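You operate a simulated robot arm through the tools that you are given. There is no shell and no other tool. Be economical: measure what you need, move in short steps, check, and stop when the job is done.

You run a simulated robot arm. Do the job below in one go: nothing can be reset, and whatever is moved stays where it is left.

JOB
Fit up the green base: disc, funnel, clamp, then open its valve.
Fine: the disc lies on the bench; the funnel has the green band; leave the other places alone.

Only the result counts: the job must be done as asked and must still hold three seconds after the hand-in. Knocking over, shifting, dropping, spilling or breaking anything else fails it.

ROBOT AND FRAMES
A 6-joint arm with a two-finger parallel gripper, fixed in place. Base frame: the origin is at the foot of the arm, x ahead of it, y to its left, z up; the work surface is at about z = 850. Lengths are in mm, angles in degrees, forces in N, time in s.
With the tool pointing down near the work surface it reaches from about 240 to 640 mm from the base axis. Its first joint turns from -66.0 to 66.0 degrees. Payload 2.7 kg.
The tool frame sits at the grasp point between the pads (the TCP): z along the fingers, y along the line on which they close. The tips reach 23 mm beyond it. The gripper opens to 94 mm. The fingers are 38 mm wide and 10 mm thick; the gripper's body (54 by 96 mm) begins 39 mm behind the TCP.
Orientation is that of the tool frame in the base frame, as a unit quaternion [x, y, z, w]. With the fingers straight down and closing along the base's y, the tool's x points along the base's -x, its y along +y and its z along -z.

CONTROLS
- The arm moves only by the tool servo_tool. Its argument "motion" is a list of rows, each a list of 7 numbers: the turn, a rotation vector about the base's x, y, z in degrees, then the shift along the base's x, y, z in mm, then the gripper command, from -1 (fully open) to 1 (shut), values between in proportion. In form: [[wx, wy, wz, x, y, z, hand], ...]. A call has 1 to 10 rows; each row shifts and turns the commanded pose from where the row before left it. A row lasts 0.2 s, in which the tool goes at most 50 mm and 8.6 degrees; a call with a longer step from one row to the next is refused whole, and so is a gripper value outside its range. Where a pose cannot be reached the arm comes as near as it can. A force on the tool above 40 N (or 10 N above the force at the start of the call, whichever is more), or a blocked arm, ends the call early, and 0.2 s more pass. Each finger travels about 45 mm/s and halts on what it meets, pressing with about 44 N; the grip force reading is that of the motor and also rises with nothing between the fingers. The clock runs only during rows and for 0.2 s after the last one: add rows that do not move to give the fingers time. It gives the time, the measured TCP pose, the force on the tool (base axes), the opening and the grip force at its end, in the units of the frame above (readings bear some noise), and new pictures: "views" is both (left out), scene, wrist or none.
- Cameras (640 x 400 px; columns grow to the right, rows downward): "scene" is fixed at [80.4, -448, 1396.6]; the picture's right is [0.65, -0.76, 0.00], its down [-0.41, -0.35, -0.84] and it looks along [0.64, 0.55, -0.54] (base axes); focal length 214 px, centre (320, 200). "wrist" rides on the gripper at [86, 16, -75] in the tool frame; the picture's right is [-0.18, 0.98, 0.00], its down [-0.58, -0.11, -0.81] and it looks along [-0.79, -0.15, 0.59] (tool axes); focal length 243 px, centre (320, 200). There is no depth. A picture from a camera that has moved, and an enlarged one, comes with that camera's place and axes in the base frame and with its lens. The place of the scene camera against the robot may be out by one fixed shift of up to 18 mm in any direction.
- enlarge(camera, box): a new picture of the part [left, top, right, bottom] of that camera's present view, enlarged. No time passes.
- sign_off(): hands the job in; it is judged then, once.

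Go step by step. Nothing tells you positions but the pictures and the camera data: compare them with the known pose of the tool, close in by small moves and look again before you grip or let go. The budget is 120 turns and 170 pictures, counting those below and the enlarged ones. Unless the task says otherwise, let go and move clear before handing in, and close with one line.

The tools are called after "Request:" as name(argument=value, ...) on one line, values as JSON. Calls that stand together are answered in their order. servo_tool: Moves the arm, as the interface text tells. Its arguments: {"type":"object","properties":{"motion":{"type":"array","items":{"type":"array","items":{"type":"number"}}},"views":{"type":"string","enum":["both","scene","wrist","none"]}},"required":["motion"]} The other tools are called the same way: enlarge (camera, box) takes an enlarged picture of a part of a camera's view; sign_off () hands the job in.

At the start:

```text
time_s: 0.0
tcp_pos: [292.3, 29.2, 1320.4]
ee_rot: [0.001, 1.0, -0.001, 0.001]
contact_force: [-0.6, -0.4, 0.1]
opening: 94.2
gripper_force: 0.1
```

scene: 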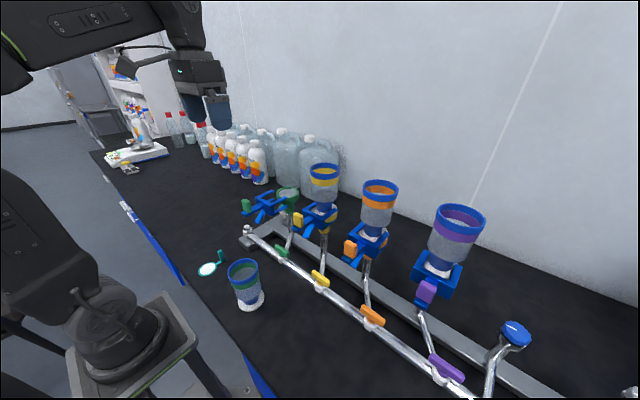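
wrist: 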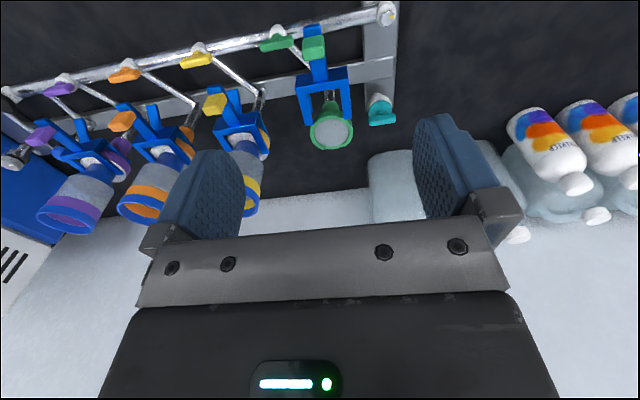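

I see a filter manifold with a green base, a funnel with a green band on the bench and a small disc with a handle beside it. I'll enlarge these areas first.

Request:
enlarge(camera="scene", box=[180, 170, 340, 320])

Request:
enlarge(camera="wrist", box=[180, 0, 420, 160])

Request:
enlarge(camera="scene", box=[280, 150, 540, 400])

```text
2.67 times, centred on (260, 245) of scene
camera zoom: at [80.4, -448.0, 1396.6], right [0.65, -0.76, 0.0], down [-0.41, -0.35, -0.84], along [0.64, 0.55, -0.54], focal length 572 px, centre (480, 80)
```

zoom: 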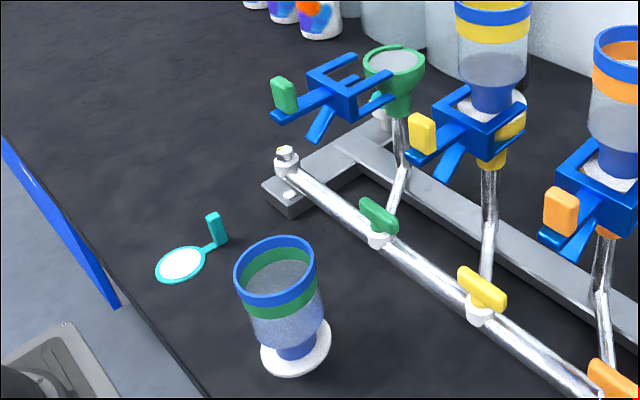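

```text
2.50 times, centred on (300, 80) of wrist
camera zoom: at [204.8, 45.3, 1394.7], right [0.19, 0.98, 0.0], down [0.58, -0.11, 0.81], along [0.79, -0.15, -0.59], focal length 606 px, centre (370, 500)
```

zoom: 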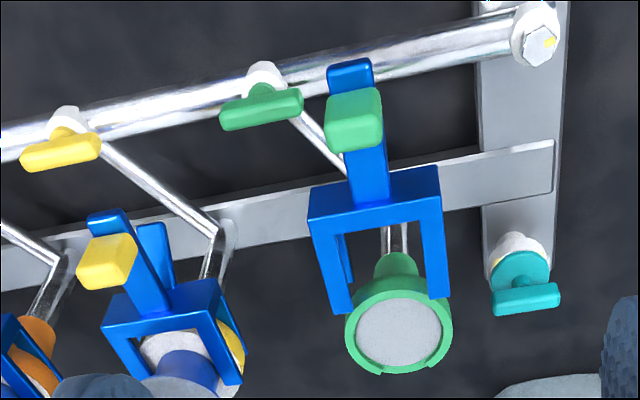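

```text
1.60 times, centred on (410, 275) of scene
camera zoom: at [80.4, -448.0, 1396.6], right [0.65, -0.76, 0.0], down [-0.41, -0.35, -0.84], along [0.64, 0.55, -0.54], focal length 343 px, centre (176, 80)
```

zoom: 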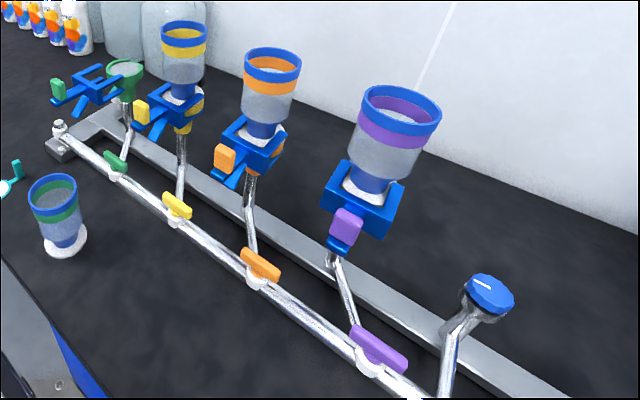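

The disc (a teal ring with an upright tab) and the funnel lie at roughly x≈200–235 mm, and the green base sits near (500, 10, 1010). I'll tilt the wrist camera down to get accurate positions.

Request:
servo_tool(motion=[[0, 8, 0, 0, 0, 0, -1], [0, 8, 0, 0, 0, 0, -1], [0, 8, 0, 0, 0, 0, -1], [0, 8, 0, 0, 0, 0, -1], [0, 0, 0, 0, 0, 0, -1]], views="wrist")

```text
time_s: 1.2
tcp_pos: [280.0, 30.3, 1210.8]
ee_rot: [0.001, 0.961, 0.0, -0.275]
contact_force: [-0.1, -0.2, 0.6]
opening: 94.0
gripper_force: 0.1
out of reach, approached as far as the arm can: row 2, 3, 4
camera wrist: at [245.7, 47.0, 1318.4], right [0.16, 0.98, -0.1], down [0.92, -0.11, 0.38], along [0.36, -0.15, -0.92], focal length 243 px, centre (320, 200)
```

wrist: 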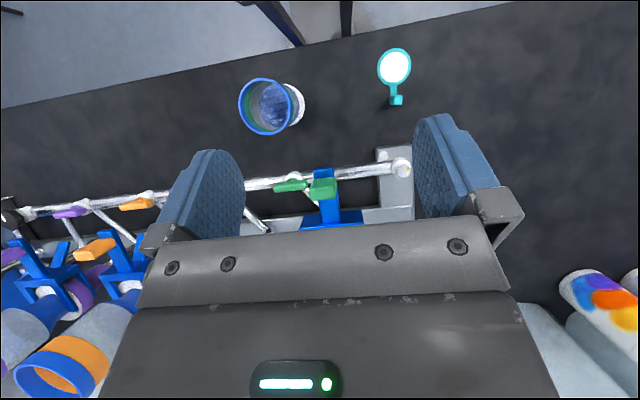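

The disc appears to be at about (208, 131) with its tab at (258, 128), and the funnel at about (236, −62). I'll enlarge to see the tab and the clamp better.

Request:
enlarge(camera="wrist", box=[220, 20, 460, 170])

Request:
enlarge(camera="wrist", box=[250, 140, 430, 240])

Request:
enlarge(camera="scene", box=[235, 180, 315, 230])

Request:
enlarge(camera="scene", box=[340, 170, 420, 220])

```text
2.67 times, centred on (340, 95) of wrist
camera zoom: at [245.7, 47.0, 1318.4], right [0.16, 0.98, -0.1], down [0.92, -0.11, 0.38], along [0.36, -0.15, -0.92], focal length 647 px, centre (267, 480)
```

zoom: 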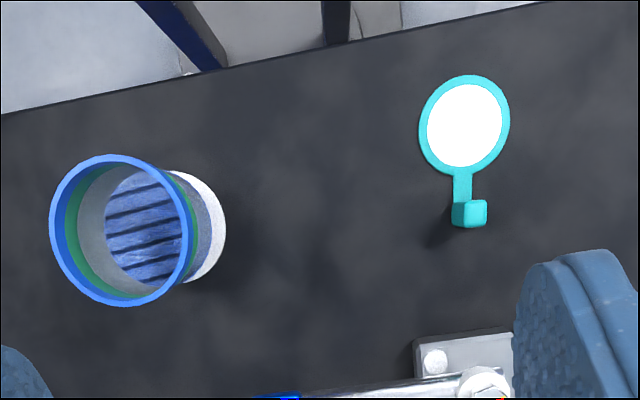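

```text
3.56 times, centred on (340, 190) of wrist
camera zoom: at [245.7, 47.0, 1318.4], right [0.16, 0.98, -0.1], down [0.92, -0.11, 0.38], along [0.36, -0.15, -0.92], focal length 863 px, centre (249, 236)
```

zoom: 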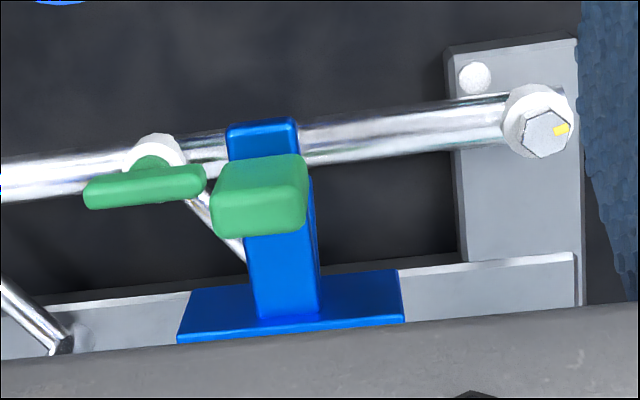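

```text
8.00 times, centred on (275, 205) of scene
camera zoom: at [80.5, -448.0, 1396.6], right [0.65, -0.76, 0.0], down [-0.41, -0.35, -0.84], along [0.64, 0.55, -0.54], focal length 1716 px, centre (680, 160)
```

zoom: 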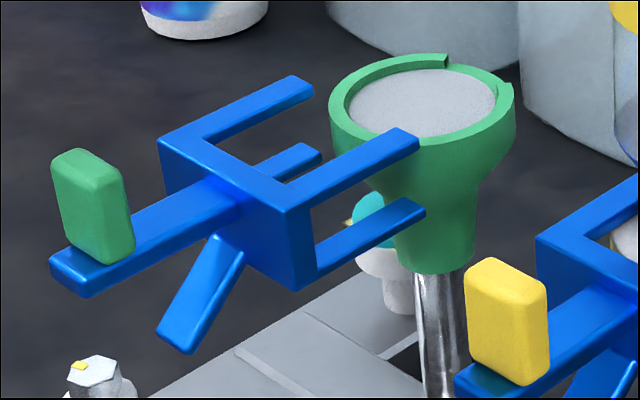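

```text
8.00 times, centred on (380, 195) of scene
camera zoom: at [80.5, -448.0, 1396.6], right [0.65, -0.76, 0.0], down [-0.41, -0.35, -0.84], along [0.64, 0.55, -0.54], focal length 1716 px, centre (-160, 240)
```

zoom: 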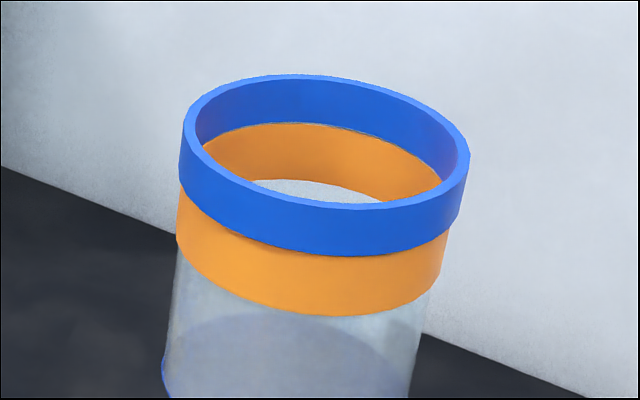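

The disc's stem points along +x, and the base's rim notch also faces about +x, so a straight transfer should work. I'll move above the tab and level the tool.

Request:
servo_tool(motion=[[0, -8, 0, 0, 15, -40, -1], [0, -8, 0, -5, 15, -40, -1], [0, -8, 0, -5, 20, -40, -1], [0, -8, 0, -5, 25, -40, -1], [0, 0, 0, -5, 25, -40, -1], [0, 0, 0, 0, 0, 0, -1]], views="wrist")

```text
time_s: 2.6
tcp_pos: [261.0, 129.9, 1008.6]
ee_rot: [0.001, 1.0, -0.001, 0.001]
contact_force: [-0.3, -0.6, 0.1]
opening: 94.0
gripper_force: 0.0
camera wrist: at [174.4, 147.1, 1083.2], right [0.19, 0.98, 0.0], down [0.58, -0.11, 0.81], along [0.79, -0.15, -0.59], focal length 243 px, centre (320, 200)
```

wrist: 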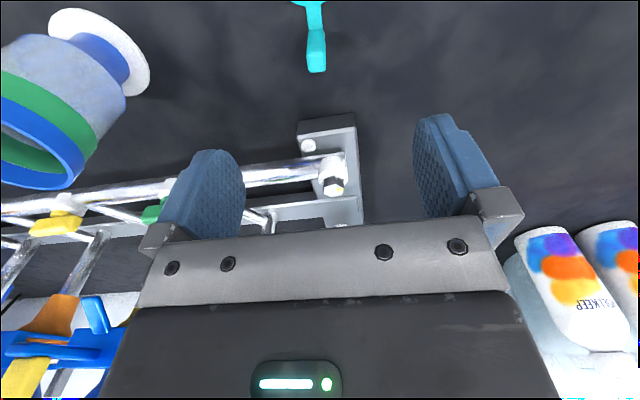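

Request:
enlarge(camera="wrist", box=[270, 0, 366, 80])

Request:
enlarge(camera="scene", box=[190, 240, 238, 285])

```text
5.00 times, centred on (318, 40) of wrist
camera zoom: at [174.4, 147.1, 1083.2], right [0.19, 0.98, 0.0], down [0.58, -0.11, 0.81], along [0.79, -0.15, -0.59], focal length 1213 px, centre (330, 1000)
```

zoom: 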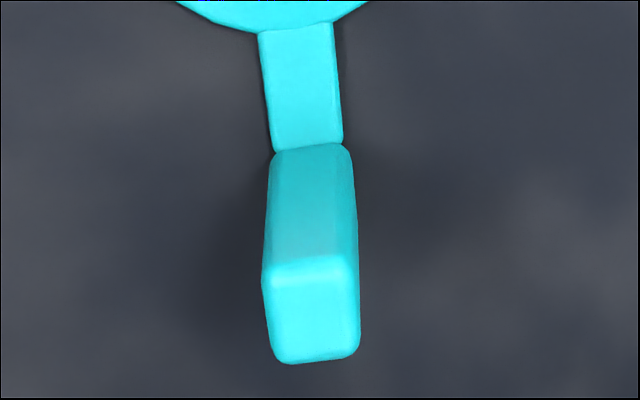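

```text
8.89 times, centred on (214, 262) of scene
camera zoom: at [80.4, -448.0, 1396.6], right [0.65, -0.76, 0.0], down [-0.41, -0.35, -0.84], along [0.64, 0.55, -0.54], focal length 1906 px, centre (1262, -356)
```

zoom: 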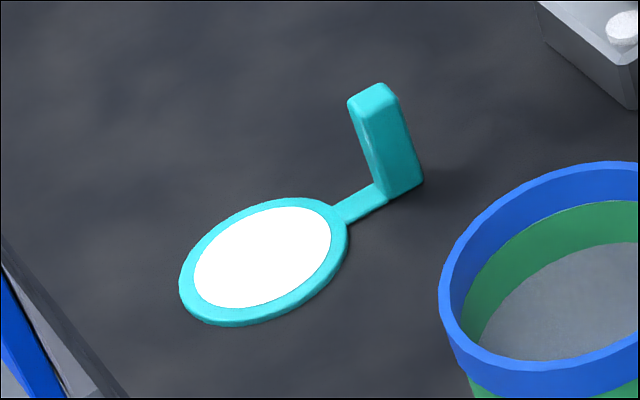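

The tab is about 14 mm wide, spans x≈250–264 at y≈129, and its top is at z≈894. I'll come down to just above it and check.

Request:
servo_tool(motion=[[0, 0, 0, 2, 0, -30, -1], [0, 0, 0, 2, 0, -30, -1], [0, 0, 0, 1, -1, -24, -0.3], [0, 0, 0, 0, 0, 0, -0.3], [0, 0, 0, 0, 0, 0, -0.3]], views="both")

Request:
enlarge(camera="scene", box=[180, 210, 260, 290])

```text
time_s: 3.8
tcp_pos: [266.9, 129.8, 923.8]
ee_rot: [0.001, 1.0, -0.001, 0.001]
contact_force: [-0.6, 0.7, 0.7]
opening: 61.1
gripper_force: 0.1
camera wrist: at [179.5, 145.6, 998.4], right [0.19, 0.98, 0.0], down [0.58, -0.11, 0.81], along [0.79, -0.15, -0.59], focal length 243 px, centre (320, 200)
```

scene: 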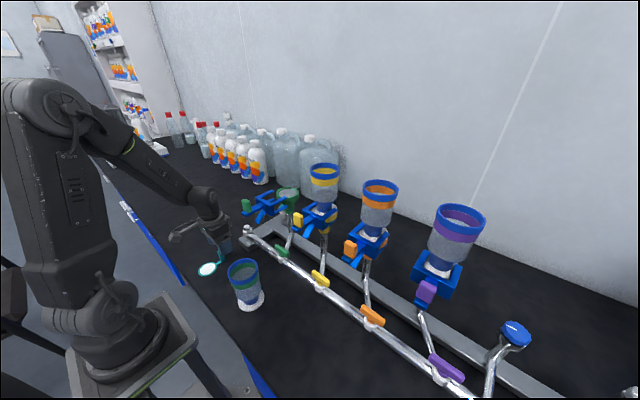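
wrist: 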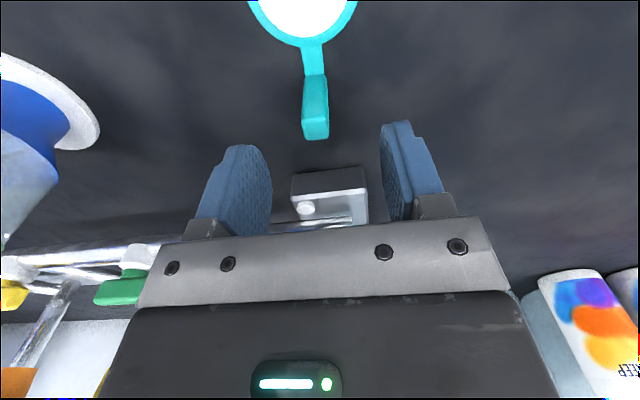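

```text
5.00 times, centred on (220, 250) of scene
camera zoom: at [80.5, -448.0, 1396.6], right [0.65, -0.76, 0.0], down [-0.41, -0.35, -0.84], along [0.64, 0.55, -0.54], focal length 1072 px, centre (820, -50)
```

zoom: 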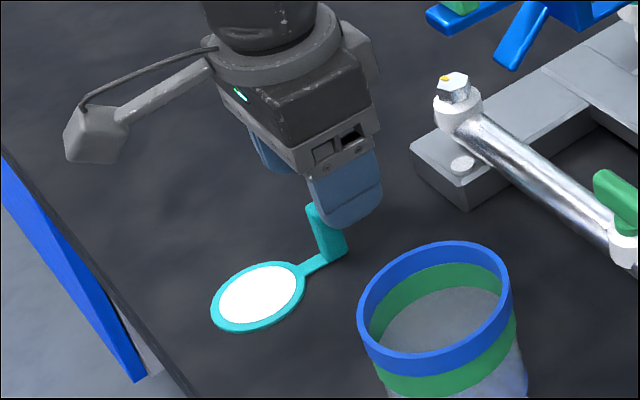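

The tab is centred between the fingers at about (257, 128). I'll lower, close and hold.

Request:
servo_tool(motion=[[0, 0, 0, -1, -1.5, -18, -0.3], [0, 0, 0, 0, 0, -18, -0.3], [0, 0, 0, 0, 0, 0, 0.2], [0, 0, 0, 0, 0, 0, 1], [0, 0, 0, 0, 0, 0, 1], [0, 0, 0, 0, 0, 0, 1], [0, 0, 0, 0, 0, 0, 1]], views="wrist")

```text
time_s: 5.4
tcp_pos: [264.6, 127.7, 889.8]
ee_rot: [0.001, 1.0, 0.0, 0.001]
contact_force: [-0.7, 0.1, 0.3]
opening: 12.4
gripper_force: 43.7
camera wrist: at [177.8, 144.1, 963.1], right [0.19, 0.98, 0.0], down [0.58, -0.11, 0.81], along [0.79, -0.15, -0.59], focal length 243 px, centre (320, 200)
```

wrist: 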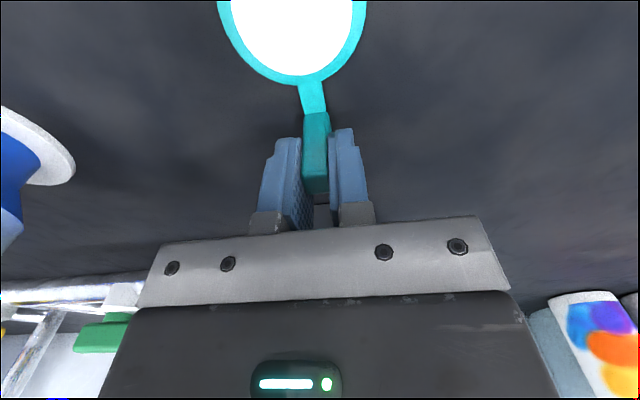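

The tab is gripped firmly (12.4 mm). I'll lift and move to a viewpoint where the green base can be seen beside the disc.

Request:
servo_tool(motion=[[0, 0, 0, 0, 0, 20, 1], [0, 0, 0, 0, 0, 40, 1], [0, 0, 0, 0, 0, 45, 1], [0, 0, 0, 0, 0, 45, 1], [0, 0, 0, 0, 0, 45, 1], [0, 0, 0, 20, 10, 45, 1], [0, 0, 0, 45, 15, 20, 1], [0, 0, 0, 45, 15, 20, 1], [0, 0, 0, 45, 10, 10, 1], [0, 0, 0, 0, 0, 0, 1]], views="both")

```text
refused: row 6 steps farther than a row can; nothing moved
```

Request:
servo_tool(motion=[[0, 0, 0, 0, 0, 20, 1], [0, 0, 0, 0, 0, 40, 1], [0, 0, 0, 0, 0, 45, 1], [0, 0, 0, 0, 0, 45, 1], [0, 0, 0, 0, 0, 45, 1], [0, 0, 0, 20, 10, 40, 1], [0, 0, 0, 40, 15, 20, 1], [0, 0, 0, 40, 15, 20, 1], [0, 0, 0, 40, 10, 10, 1], [0, 0, 0, 0, 0, 0, 1]], views="both")

```text
time_s: 7.6
tcp_pos: [407.3, 177.9, 1175.9]
ee_rot: [0.0, 1.0, -0.001, 0.001]
contact_force: [-0.4, 0.5, 0.8]
opening: 12.5
gripper_force: 43.7
camera wrist: at [319.3, 194.9, 1248.8], right [0.18, 0.98, 0.0], down [0.58, -0.11, 0.81], along [0.79, -0.15, -0.59], focal length 243 px, centre (320, 200)
```

scene: 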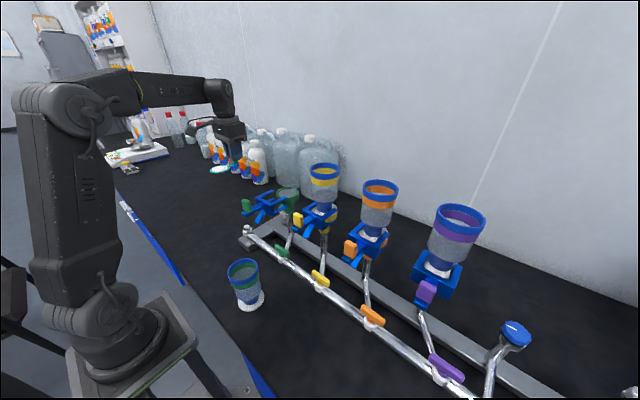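
wrist: 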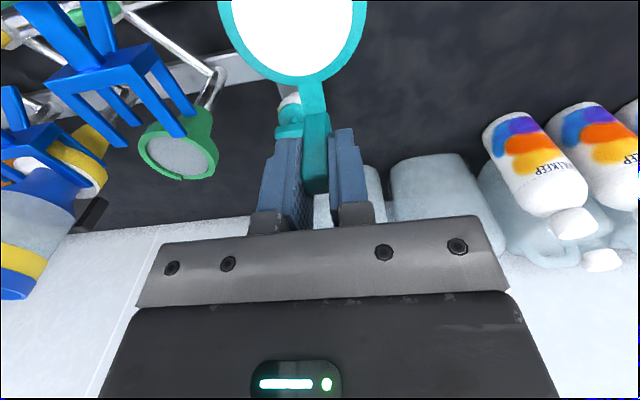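

Request:
enlarge(camera="wrist", box=[30, 80, 230, 205])

Request:
enlarge(camera="wrist", box=[200, 0, 380, 110])

```text
3.20 times, centred on (130, 142) of wrist
camera zoom: at [319.3, 194.9, 1248.8], right [0.18, 0.98, 0.0], down [0.58, -0.11, 0.81], along [0.79, -0.15, -0.59], focal length 776 px, centre (928, 384)
```

zoom: 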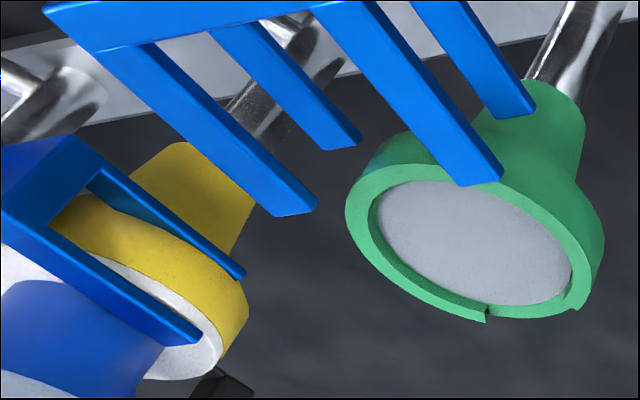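

```text
3.56 times, centred on (290, 55) of wrist
camera zoom: at [319.3, 194.9, 1248.8], right [0.18, 0.98, 0.0], down [0.58, -0.11, 0.81], along [0.79, -0.15, -0.59], focal length 863 px, centre (427, 716)
```

zoom: 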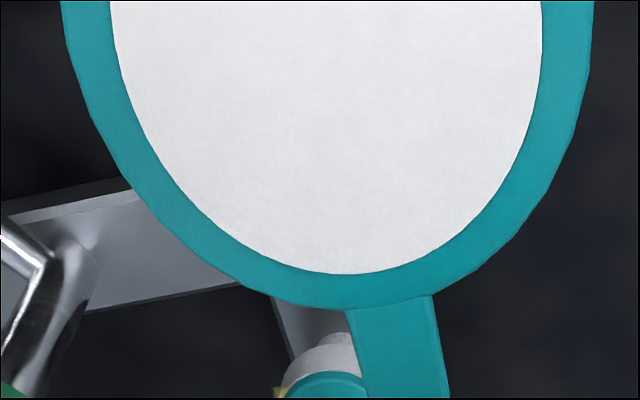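

The base floor comes out at about (466, 15, 1060) from two views, with its notch facing +x. The disc centre sits about 58 mm in −x from the TCP, so I'll move to a spot above the base and check again.

Request:
servo_tool(motion=[[0, 0, 0, 20, -40, 0, 1], [0, 0, 0, 25, -40, 0, 1], [0, 0, 0, 30, -38, 0, 1], [0, 0, 0, 25, -36, 0, 1], [0, 0, 0, 17, -10, -10, 1], [0, 0, 0, 0, 0, -20, 1], [0, 0, 0, 0, 0, 0, 1]], views="both")

Request:
enlarge(camera="wrist", box=[200, 0, 400, 125])

Request:
enlarge(camera="scene", box=[235, 150, 335, 230])

```text
time_s: 9.2
tcp_pos: [519.6, 16.2, 1146.2]
ee_rot: [0.0, 1.0, -0.001, 0.002]
contact_force: [-0.2, -1.0, -0.3]
opening: 12.3
gripper_force: 44.0
camera wrist: at [433.1, 32.4, 1219.0], right [0.18, 0.98, 0.0], down [0.58, -0.11, 0.81], along [0.79, -0.15, -0.59], focal length 243 px, centre (320, 200)
```

scene: 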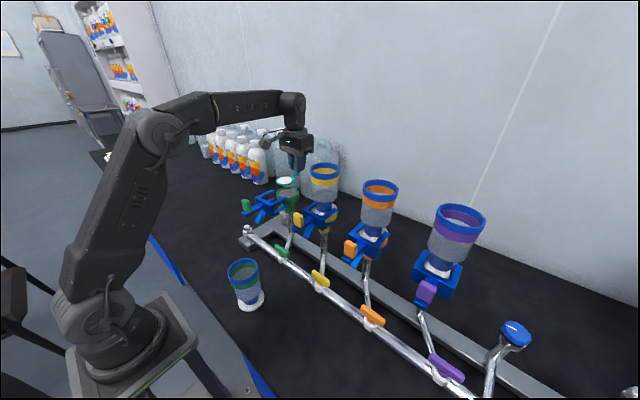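
wrist: 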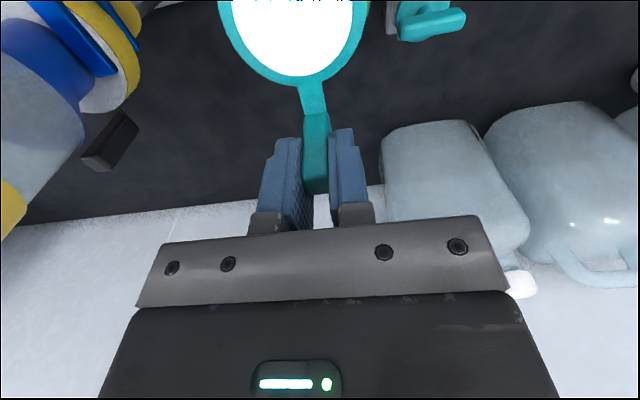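

```text
3.20 times, centred on (300, 62) of wrist
camera zoom: at [433.1, 32.4, 1219.0], right [0.18, 0.98, 0.0], down [0.58, -0.11, 0.81], along [0.79, -0.15, -0.59], focal length 776 px, centre (384, 640)
```

zoom: 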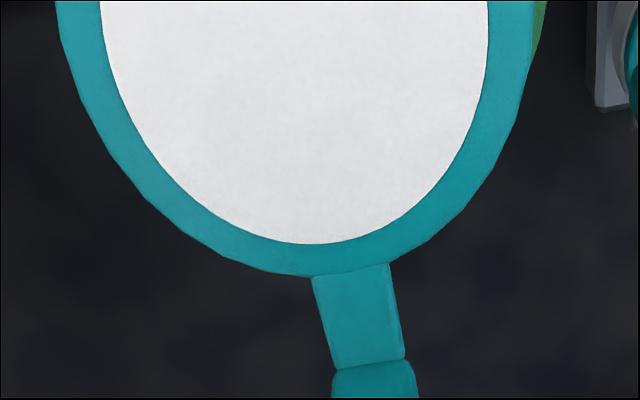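

```text
5.00 times, centred on (285, 190) of scene
camera zoom: at [80.4, -448.0, 1396.6], right [0.65, -0.76, 0.0], down [-0.41, -0.35, -0.84], along [0.64, 0.55, -0.54], focal length 1072 px, centre (495, 250)
```

zoom: 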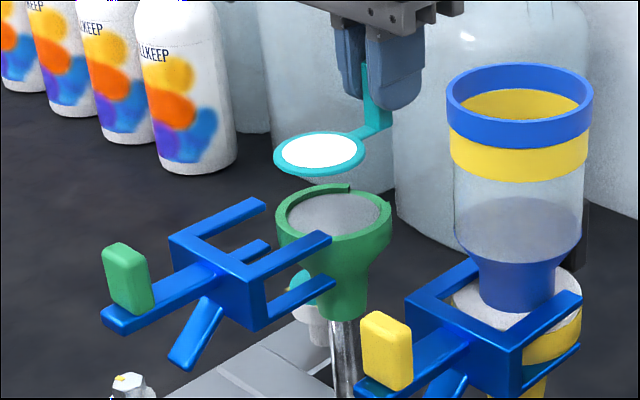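

The scene view agrees: the base centre is about (466, 15, 1061), and the disc is 4–5 mm short in x. I'll correct that and lower partway.

Request:
servo_tool(motion=[[0, 0, 0, 4.5, -2.3, 0, 1], [0, 0, 0, 0, 0, -15, 1], [0, 0, 0, 0, 0, -14, 1], [0, 0, 0, 0, 0, 0, 1], [0, 0, 0, 0, 0, 0, 1]], views="none")

Request:
enlarge(camera="scene", box=[255, 165, 315, 210])

Request:
enlarge(camera="wrist", box=[200, 0, 400, 125])

```text
time_s: 10.4
tcp_pos: [525.8, 12.8, 1117.3]
ee_rot: [0.001, 1.0, -0.001, 0.001]
contact_force: [0.2, -0.3, 0.2]
opening: 12.2
gripper_force: 43.9
```

```text
8.89 times, centred on (285, 188) of scene
camera zoom: at [80.5, -448.0, 1396.6], right [0.65, -0.76, 0.0], down [-0.41, -0.35, -0.84], along [0.64, 0.55, -0.54], focal length 1906 px, centre (631, 311)
```

zoom: 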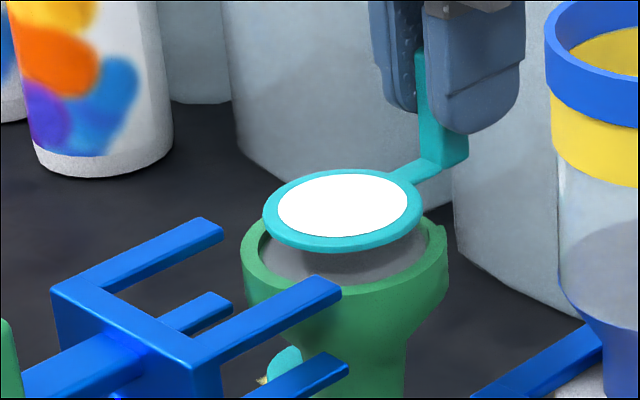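

```text
3.20 times, centred on (300, 62) of wrist
camera zoom: at [437.8, 29.1, 1190.6], right [0.19, 0.98, 0.0], down [0.58, -0.11, 0.81], along [0.79, -0.15, -0.59], focal length 776 px, centre (384, 640)
```

zoom: 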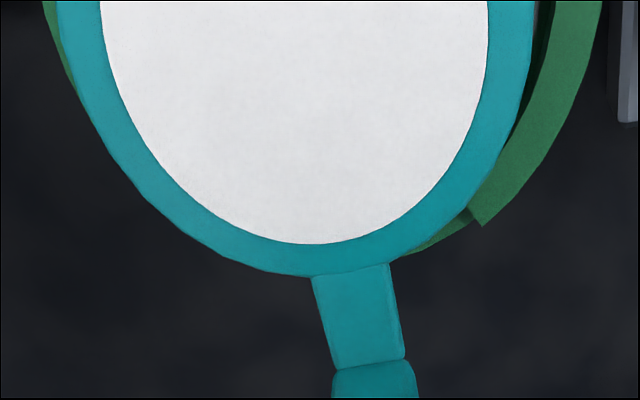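

The disc is centred over the recess to within about 1–2 mm. I'll nudge it (−1, +1) and lower slowly.

Request:
servo_tool(motion=[[0, 0, 0, -1, 1.2, 0, 1], [0, 0, 0, 0, 0, -5, 1], [0, 0, 0, 0, 0, -5, 1], [0, 0, 0, 0, 0, -3, 1], [0, 0, 0, 0, 0, 0, 1]], views="none")

Request:
enlarge(camera="scene", box=[255, 165, 315, 210])

Request:
enlarge(camera="wrist", box=[200, 0, 400, 125])

```text
time_s: 11.6
tcp_pos: [526.2, 12.2, 1104.2]
ee_rot: [0.001, 1.0, -0.001, 0.001]
contact_force: [0.1, -0.1, 0.2]
opening: 12.6
gripper_force: 43.4
```

```text
8.89 times, centred on (285, 188) of scene
camera zoom: at [80.5, -448.0, 1396.6], right [0.65, -0.76, 0.0], down [-0.41, -0.35, -0.84], along [0.64, 0.55, -0.54], focal length 1906 px, centre (631, 311)
```

zoom: 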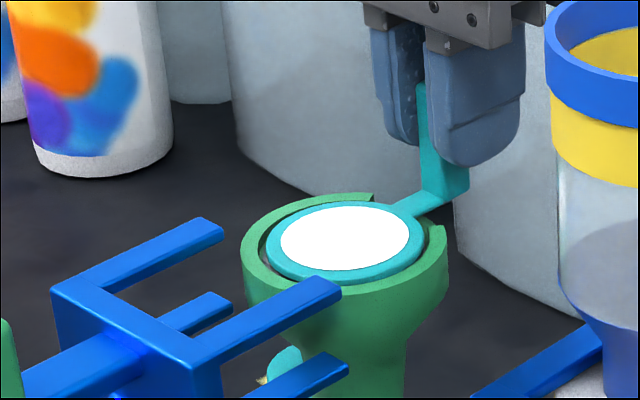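

```text
3.20 times, centred on (300, 62) of wrist
camera zoom: at [437.7, 29.3, 1177.2], right [0.19, 0.98, 0.0], down [0.58, -0.11, 0.81], along [0.79, -0.15, -0.59], focal length 776 px, centre (384, 640)
```

zoom: 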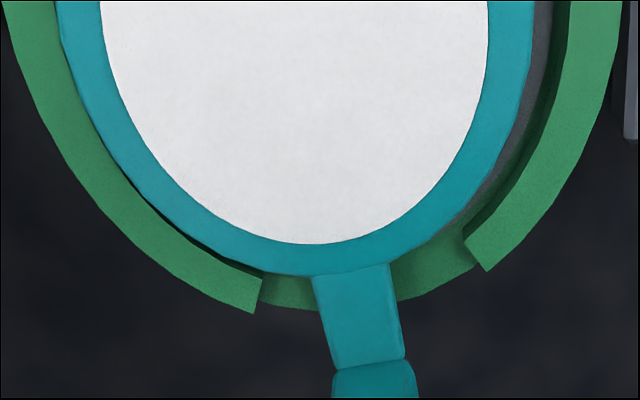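

The disc sits slightly to the −y side, so I'll shift +1.3 in y and lower onto the seat.

Request:
servo_tool(motion=[[0, 0, 0, 0, 1.4, 0, 1], [0, 0, 0, 0, 0, -2, 1], [0, 0, 0, 0, 0, -2, 1], [0, 0, 0, 0, 0, 0, 1]], views="none")

Request:
enlarge(camera="scene", box=[255, 165, 315, 210])

Request:
enlarge(camera="wrist", box=[200, 0, 400, 125])

```text
time_s: 12.6
tcp_pos: [525.4, 16.1, 1100.6]
ee_rot: [0.0, 1.0, 0.001, 0.003]
contact_force: [11.7, 5.0, 9.1]
opening: 12.4
gripper_force: 43.6
```

```text
8.89 times, centred on (285, 188) of scene
camera zoom: at [80.7, -447.8, 1396.6], right [0.65, -0.76, 0.0], down [-0.41, -0.35, -0.84], along [0.64, 0.55, -0.54], focal length 1906 px, centre (631, 311)
```

zoom: 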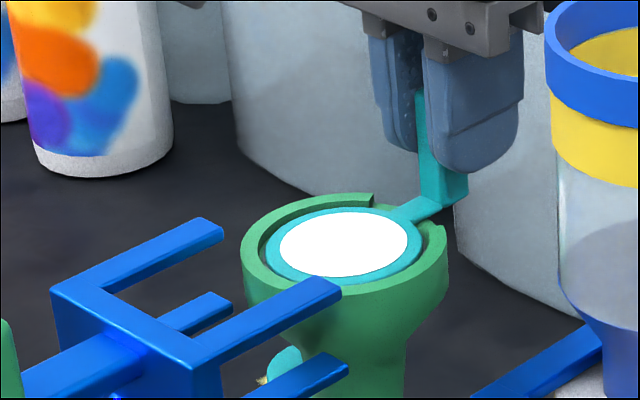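

```text
3.20 times, centred on (300, 62) of wrist
camera zoom: at [438.0, 30.8, 1173.5], right [0.18, 0.98, 0.0], down [0.58, -0.11, 0.81], along [0.8, -0.15, -0.59], focal length 776 px, centre (384, 640)
```

zoom: 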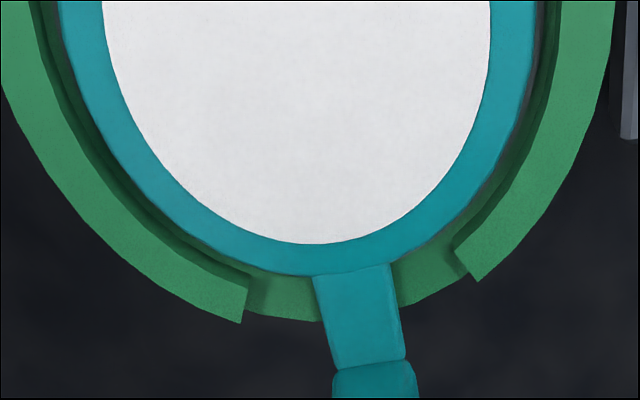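

The disc touches the rim on the −x side (force +x). I'll ease it +x by 1.5 mm and settle.

Request:
servo_tool(motion=[[0, 0, 0, 0, 0, 1.5, 1], [0, 0, 0, 1.8, -0.3, 0, 1], [0, 0, 0, 0, 0, -2, 1], [0, 0, 0, 0, 0, 0, 1]], views="none")

Request:
enlarge(camera="scene", box=[255, 165, 315, 210])

Request:
enlarge(camera="wrist", box=[200, 0, 400, 125])

```text
time_s: 13.6
tcp_pos: [525.3, 14.9, 1100.1]
ee_rot: [0.0, 1.0, -0.001, 0.001]
contact_force: [-10.5, 5.1, 14.6]
opening: 12.3
gripper_force: 43.8
```

```text
8.89 times, centred on (285, 188) of scene
camera zoom: at [79.9, -447.8, 1396.7], right [0.65, -0.76, 0.0], down [-0.41, -0.35, -0.84], along [0.65, 0.55, -0.54], focal length 1906 px, centre (631, 311)
```

zoom: 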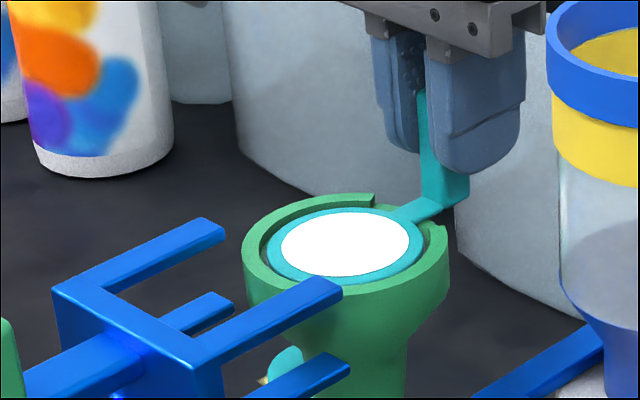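

```text
3.20 times, centred on (300, 62) of wrist
camera zoom: at [438.8, 30.8, 1173.6], right [0.18, 0.98, 0.0], down [0.58, -0.11, 0.81], along [0.79, -0.15, -0.59], focal length 776 px, centre (384, 640)
```

zoom: 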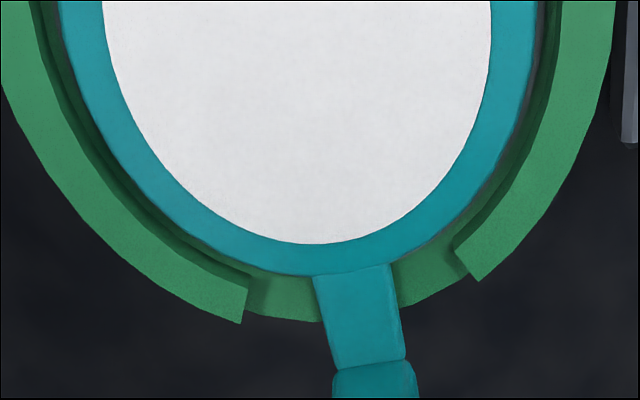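

The disc appears to rest inside the recess with its stem in the notch. I'll release gently and back up.

Request:
servo_tool(motion=[[0, 0, 0, -0.8, 0, 0.5, 1], [0, 0, 0, 0, 0, 0, 0.4], [0, 0, 0, 0, 0, 0, 0.4], [0, 0, 0, 0, 0, 0, 0.4], [0, 0, 0, 0, 0, 0, 0.4]], views="none")

Request:
enlarge(camera="scene", box=[255, 165, 315, 210])

Request:
enlarge(camera="wrist", box=[200, 0, 400, 125])

```text
time_s: 14.8
tcp_pos: [525.7, 14.7, 1099.2]
ee_rot: [0.001, 1.0, -0.001, 0.001]
contact_force: [0.5, 0.6, 0.2]
opening: 28.1
gripper_force: 0.0
```

```text
8.89 times, centred on (285, 188) of scene
camera zoom: at [80.4, -448.0, 1396.6], right [0.65, -0.76, 0.0], down [-0.41, -0.35, -0.84], along [0.64, 0.55, -0.54], focal length 1906 px, centre (631, 311)
```

zoom: 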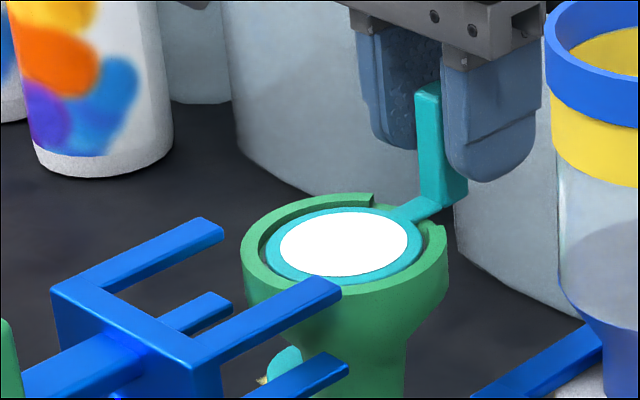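

```text
3.20 times, centred on (300, 62) of wrist
camera zoom: at [439.0, 30.7, 1172.8], right [0.19, 0.98, 0.0], down [0.58, -0.11, 0.81], along [0.79, -0.15, -0.59], focal length 776 px, centre (384, 640)
```

zoom: 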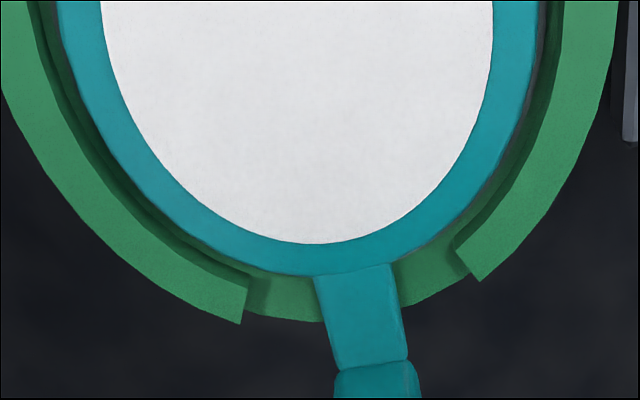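

The disc is seated. I'll rise clear and travel over the funnel on the bench.

Request:
servo_tool(motion=[[0, 0, 0, 0, 0, 20, 0.4], [0, 0, 0, 0, 0, 45, 0.4], [0, 0, 0, 0, 0, 45, 0.4], [0, 0, 0, -45, 0, 10, 0], [0, 0, 0, -48, 0, 0, -0.5], [0, 0, 0, -48, -10, 0, -1], [0, 0, 0, -45, -20, 0, -1], [0, 0, 0, -40, -20, -20, -1], [0, 0, 0, -35, -20, -25, -1], [0, 0, 0, -20, -8, -40, -1]], views="none")

Request:
servo_tool(motion=[[0, 0, 0, -9, 0, -40, -1], [0, 0, 0, 0, 0, 0, -1]], views="both")

Request:
enlarge(camera="scene", box=[215, 245, 279, 315])

```text
time_s: 17.0
tcp_pos: [243.5, -62.6, 1135.8]
ee_rot: [0.0, 1.0, -0.001, 0.001]
contact_force: [-1.1, 0.3, 0.6]
opening: 93.9
gripper_force: 0.0
```

```text
time_s: 17.6
tcp_pos: [234.0, -62.6, 1094.9]
ee_rot: [0.001, 1.0, -0.001, 0.0]
contact_force: [0.7, 0.2, 0.3]
opening: 94.1
gripper_force: 0.1
camera wrist: at [147.4, -47.0, 1168.3], right [0.19, 0.98, 0.0], down [0.58, -0.11, 0.81], along [0.79, -0.15, -0.59], focal length 243 px, centre (320, 200)
```

scene: 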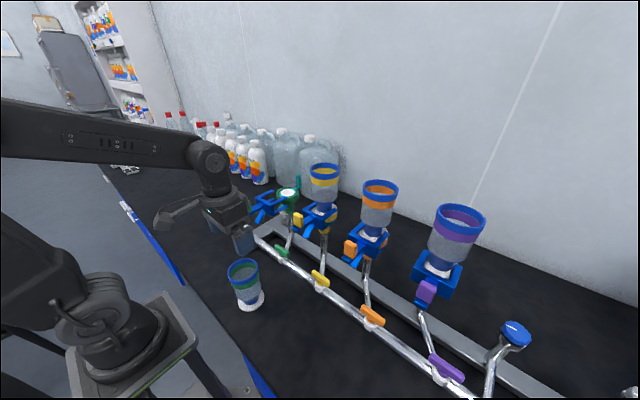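
wrist: 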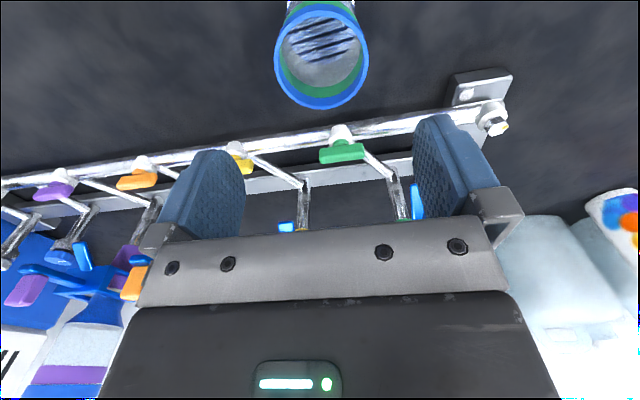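

```text
5.71 times, centred on (247, 280) of scene
camera zoom: at [80.4, -448.0, 1396.6], right [0.65, -0.76, 0.0], down [-0.41, -0.35, -0.84], along [0.64, 0.55, -0.54], focal length 1226 px, centre (737, -257)
```

zoom: 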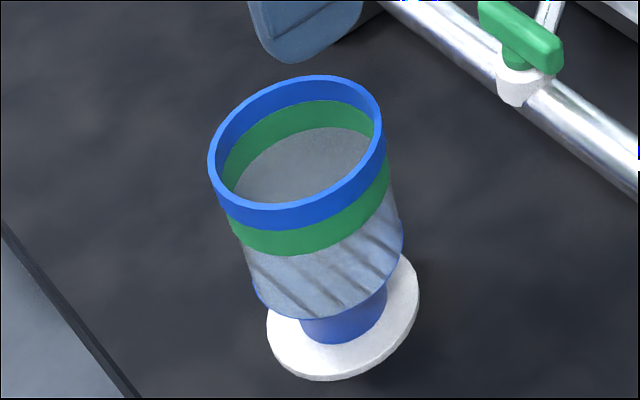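

The funnel's rim comes out at about (231, −61, 968) with a 72 mm diameter, so the open gripper fits around it. I'll descend to just above it and check.

Request:
servo_tool(motion=[[0, 0, 0, -1.5, 0.6, -40, -1], [0, 0, 0, -1.5, 0.6, -40, -1], [0, 0, 0, 0, 0, -18, -1], [0, 0, 0, 0, 0, 0, -1]], views="both")

Request:
enlarge(camera="scene", box=[205, 225, 285, 315])

```text
time_s: 18.6
tcp_pos: [231.8, -63.3, 997.7]
ee_rot: [0.001, 1.0, -0.001, 0.001]
contact_force: [0.1, -0.2, 0.5]
opening: 94.0
gripper_force: 0.0
camera wrist: at [145.1, -46.9, 1071.0], right [0.19, 0.98, 0.0], down [0.58, -0.11, 0.81], along [0.79, -0.15, -0.59], focal length 243 px, centre (320, 200)
```

scene: 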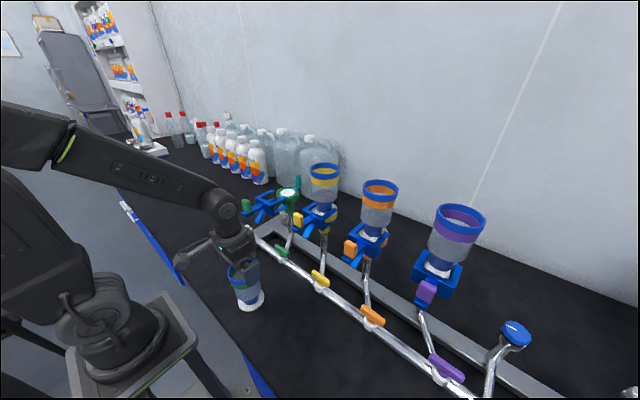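
wrist: 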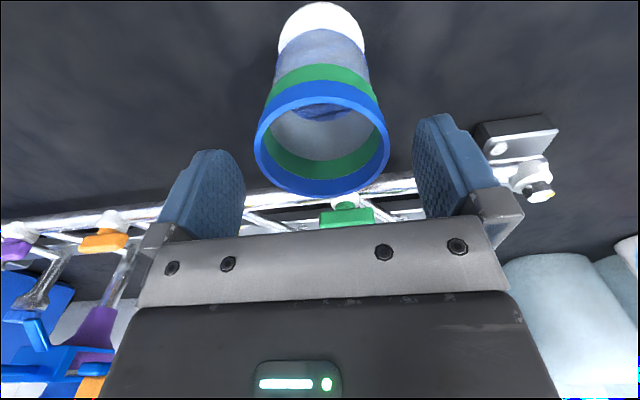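

```text
4.44 times, centred on (245, 270) of scene
camera zoom: at [80.5, -448.0, 1396.6], right [0.65, -0.76, 0.0], down [-0.41, -0.35, -0.84], along [0.64, 0.55, -0.54], focal length 953 px, centre (653, -111)
```

zoom: 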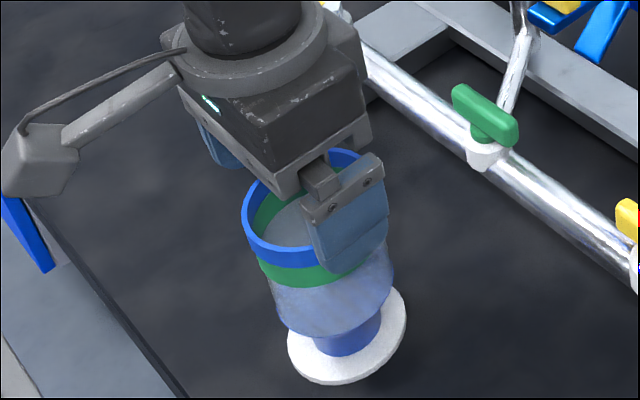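

The rim is centred between the fingers at about (230, −62, 968). I'll descend to 943 and close.

Request:
servo_tool(motion=[[0, 0, 0, -1.5, 1, -18, -1], [0, 0, 0, 0, 0, -18, -1], [0, 0, 0, 0, 0, -18, -1], [0, 0, 0, 0, 0, 0, -1], [0, 0, 0, 0, 0, 0, 1], [0, 0, 0, 0, 0, 0, 1], [0, 0, 0, 0, 0, 0, 1], [0, 0, 0, 0, 0, 0, 1]], views="both")

```text
time_s: 20.4
tcp_pos: [232.0, -62.7, 942.1]
ee_rot: [0.002, 1.0, -0.001, 0.001]
contact_force: [-0.7, 0.6, -0.7]
opening: 62.0
gripper_force: 44.3
camera wrist: at [144.5, -44.9, 1016.9], right [0.19, 0.98, 0.0], down [0.58, -0.11, 0.81], along [0.79, -0.15, -0.59], focal length 243 px, centre (320, 200)
```

scene: 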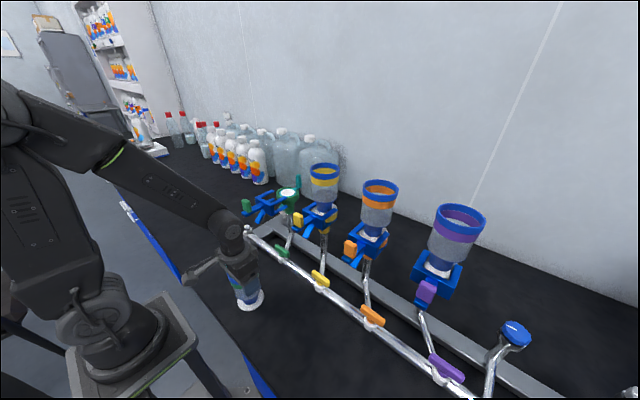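
wrist: 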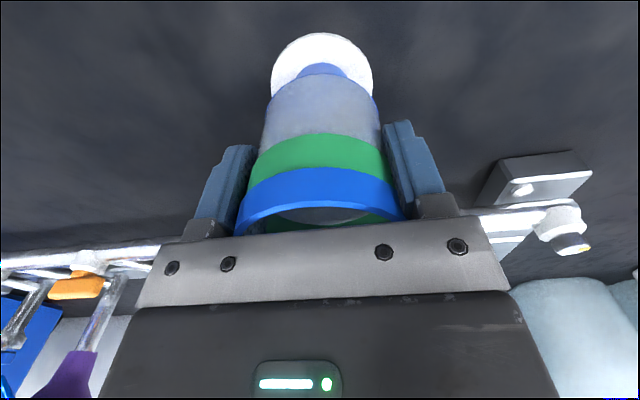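

The funnel is gripped (62 mm). I'll lift it and carry it high towards the base.

Request:
servo_tool(motion=[[0, 0, 0, 0, 0, 15, 1], [0, 0, 0, 0, 0, 35, 1], [0, 0, 0, 0, 0, 45, 1], [0, 0, 0, 0, 0, 45, 1], [0, 0, 0, 10, 10, 42, 1], [0, 0, 0, 15, 15, 42, 1], [0, 0, 0, 20, 15, 40, 1], [0, 0, 0, 38, 15, 24, 1], [0, 0, 0, 45, 15, 0, 1], [0, 0, 0, 0, 0, 0, 1]], views="both")

```text
time_s: 22.6
tcp_pos: [361.6, 9.2, 1230.7]
ee_rot: [0.0, 1.0, 0.0, 0.001]
contact_force: [-0.5, -1.2, -1.4]
opening: 61.8
gripper_force: 44.1
camera wrist: at [273.4, 25.3, 1304.3], right [0.19, 0.98, 0.0], down [0.58, -0.11, 0.81], along [0.79, -0.15, -0.59], focal length 243 px, centre (320, 200)
```

scene: 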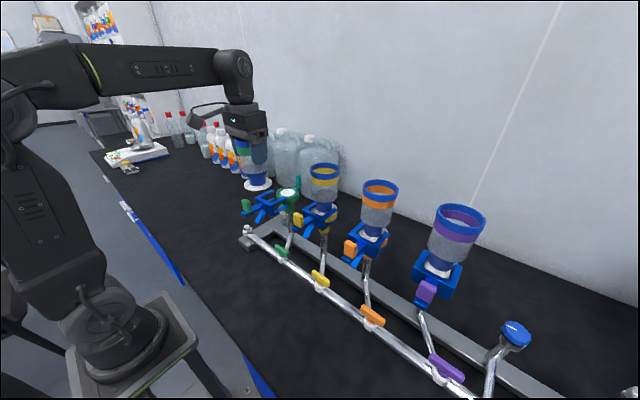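
wrist: 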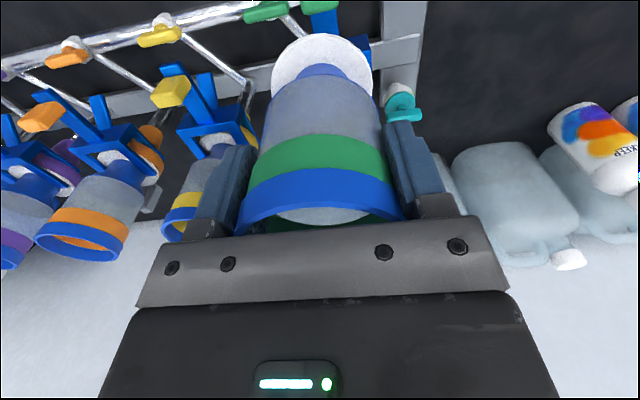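

Request:
servo_tool(motion=[[0, 0, 0, 40, 3, 0, 1], [0, 0, 0, 40, 2, 0, 1], [0, 0, 0, 25, 1, 0, 1], [0, 0, 0, 0, 0, -15, 1], [0, 0, 0, 0, 0, -15, 1], [0, 0, 0, 0, 0, 0, 1], [0, 0, 0, 0, 0, 0, 1]], views="wrist")

Request:
enlarge(camera="scene", box=[245, 130, 325, 210])

Request:
enlarge(camera="wrist", box=[220, 0, 420, 125])

```text
time_s: 24.2
tcp_pos: [465.0, 12.4, 1200.2]
ee_rot: [0.001, 1.0, -0.001, 0.001]
contact_force: [0.4, -0.3, -1.3]
opening: 61.9
gripper_force: 44.5
camera wrist: at [377.6, 29.9, 1274.4], right [0.19, 0.98, 0.0], down [0.58, -0.11, 0.81], along [0.79, -0.15, -0.59], focal length 243 px, centre (320, 200)
```

wrist: 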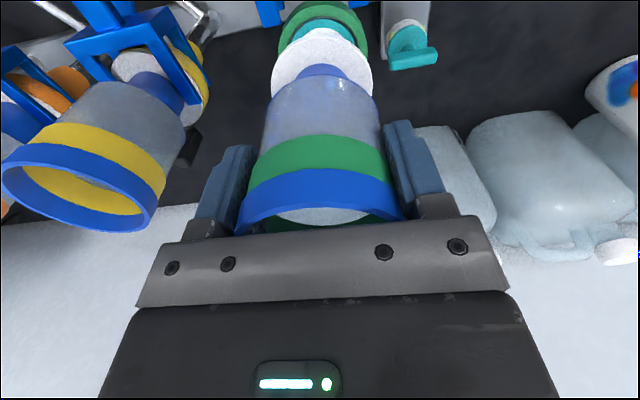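

```text
5.00 times, centred on (285, 170) of scene
camera zoom: at [80.5, -448.0, 1396.6], right [0.65, -0.76, 0.0], down [-0.41, -0.35, -0.84], along [0.64, 0.55, -0.54], focal length 1072 px, centre (495, 350)
```

zoom: 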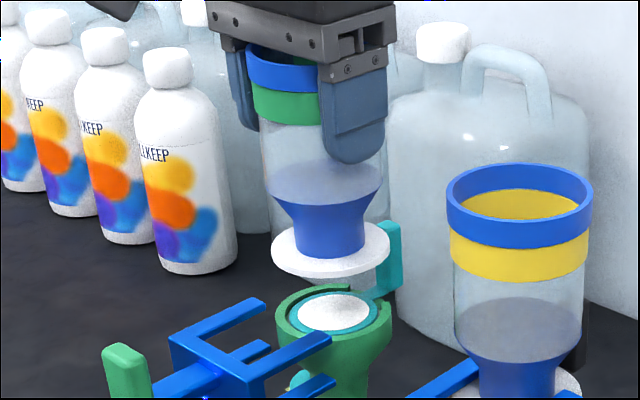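

```text
3.20 times, centred on (320, 62) of wrist
camera zoom: at [377.6, 29.9, 1274.4], right [0.19, 0.98, 0.0], down [0.58, -0.11, 0.81], along [0.79, -0.15, -0.59], focal length 776 px, centre (320, 640)
```

zoom: 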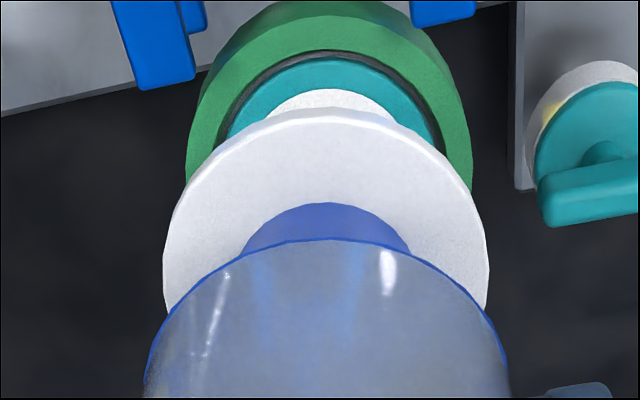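

The flange is within about 2 mm of the base axis. I'll adjust slightly and lower to just above the rim.

Request:
servo_tool(motion=[[0, 0, 0, 1.5, 0.5, 0, 1], [0, 0, 0, 0, 0, -12, 1], [0, 0, 0, 0, 0, -12, 1], [0, 0, 0, 0, 0, -6, 1], [0, 0, 0, 0, 0, 0, 1], [0, 0, 0, 0, 0, 0, 1]], views="none")

Request:
enlarge(camera="scene", box=[255, 165, 315, 210])

Request:
enlarge(camera="wrist", box=[220, 0, 420, 125])

```text
time_s: 25.6
tcp_pos: [465.3, 15.7, 1171.0]
ee_rot: [0.001, 1.0, -0.001, 0.0]
contact_force: [-0.1, 0.8, -0.2]
opening: 61.6
gripper_force: 44.0
```

```text
8.89 times, centred on (285, 188) of scene
camera zoom: at [80.5, -448.0, 1396.6], right [0.65, -0.76, 0.0], down [-0.41, -0.35, -0.84], along [0.64, 0.55, -0.54], focal length 1906 px, centre (631, 311)
```

zoom: 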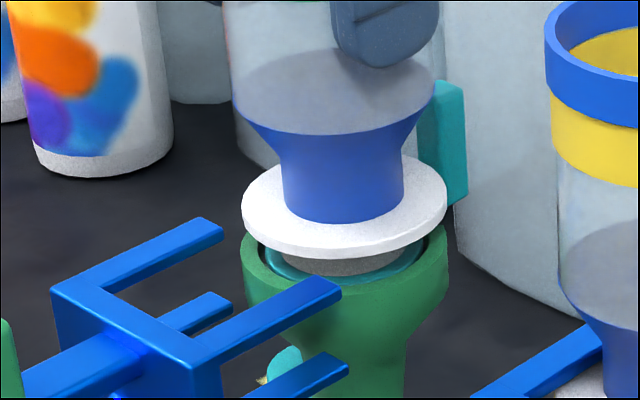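

```text
3.20 times, centred on (320, 62) of wrist
camera zoom: at [378.9, 31.9, 1244.3], right [0.19, 0.98, 0.0], down [0.58, -0.11, 0.81], along [0.79, -0.15, -0.59], focal length 776 px, centre (320, 640)
```

zoom: 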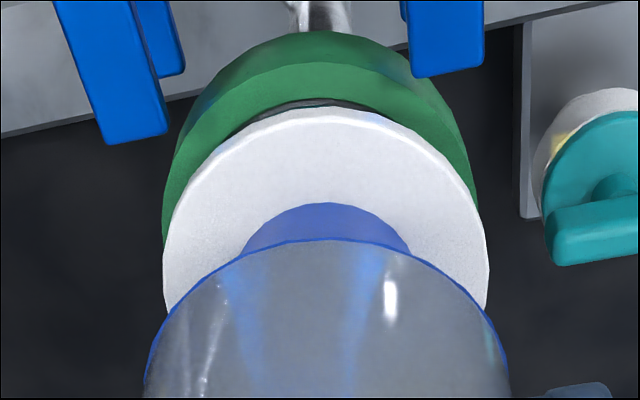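

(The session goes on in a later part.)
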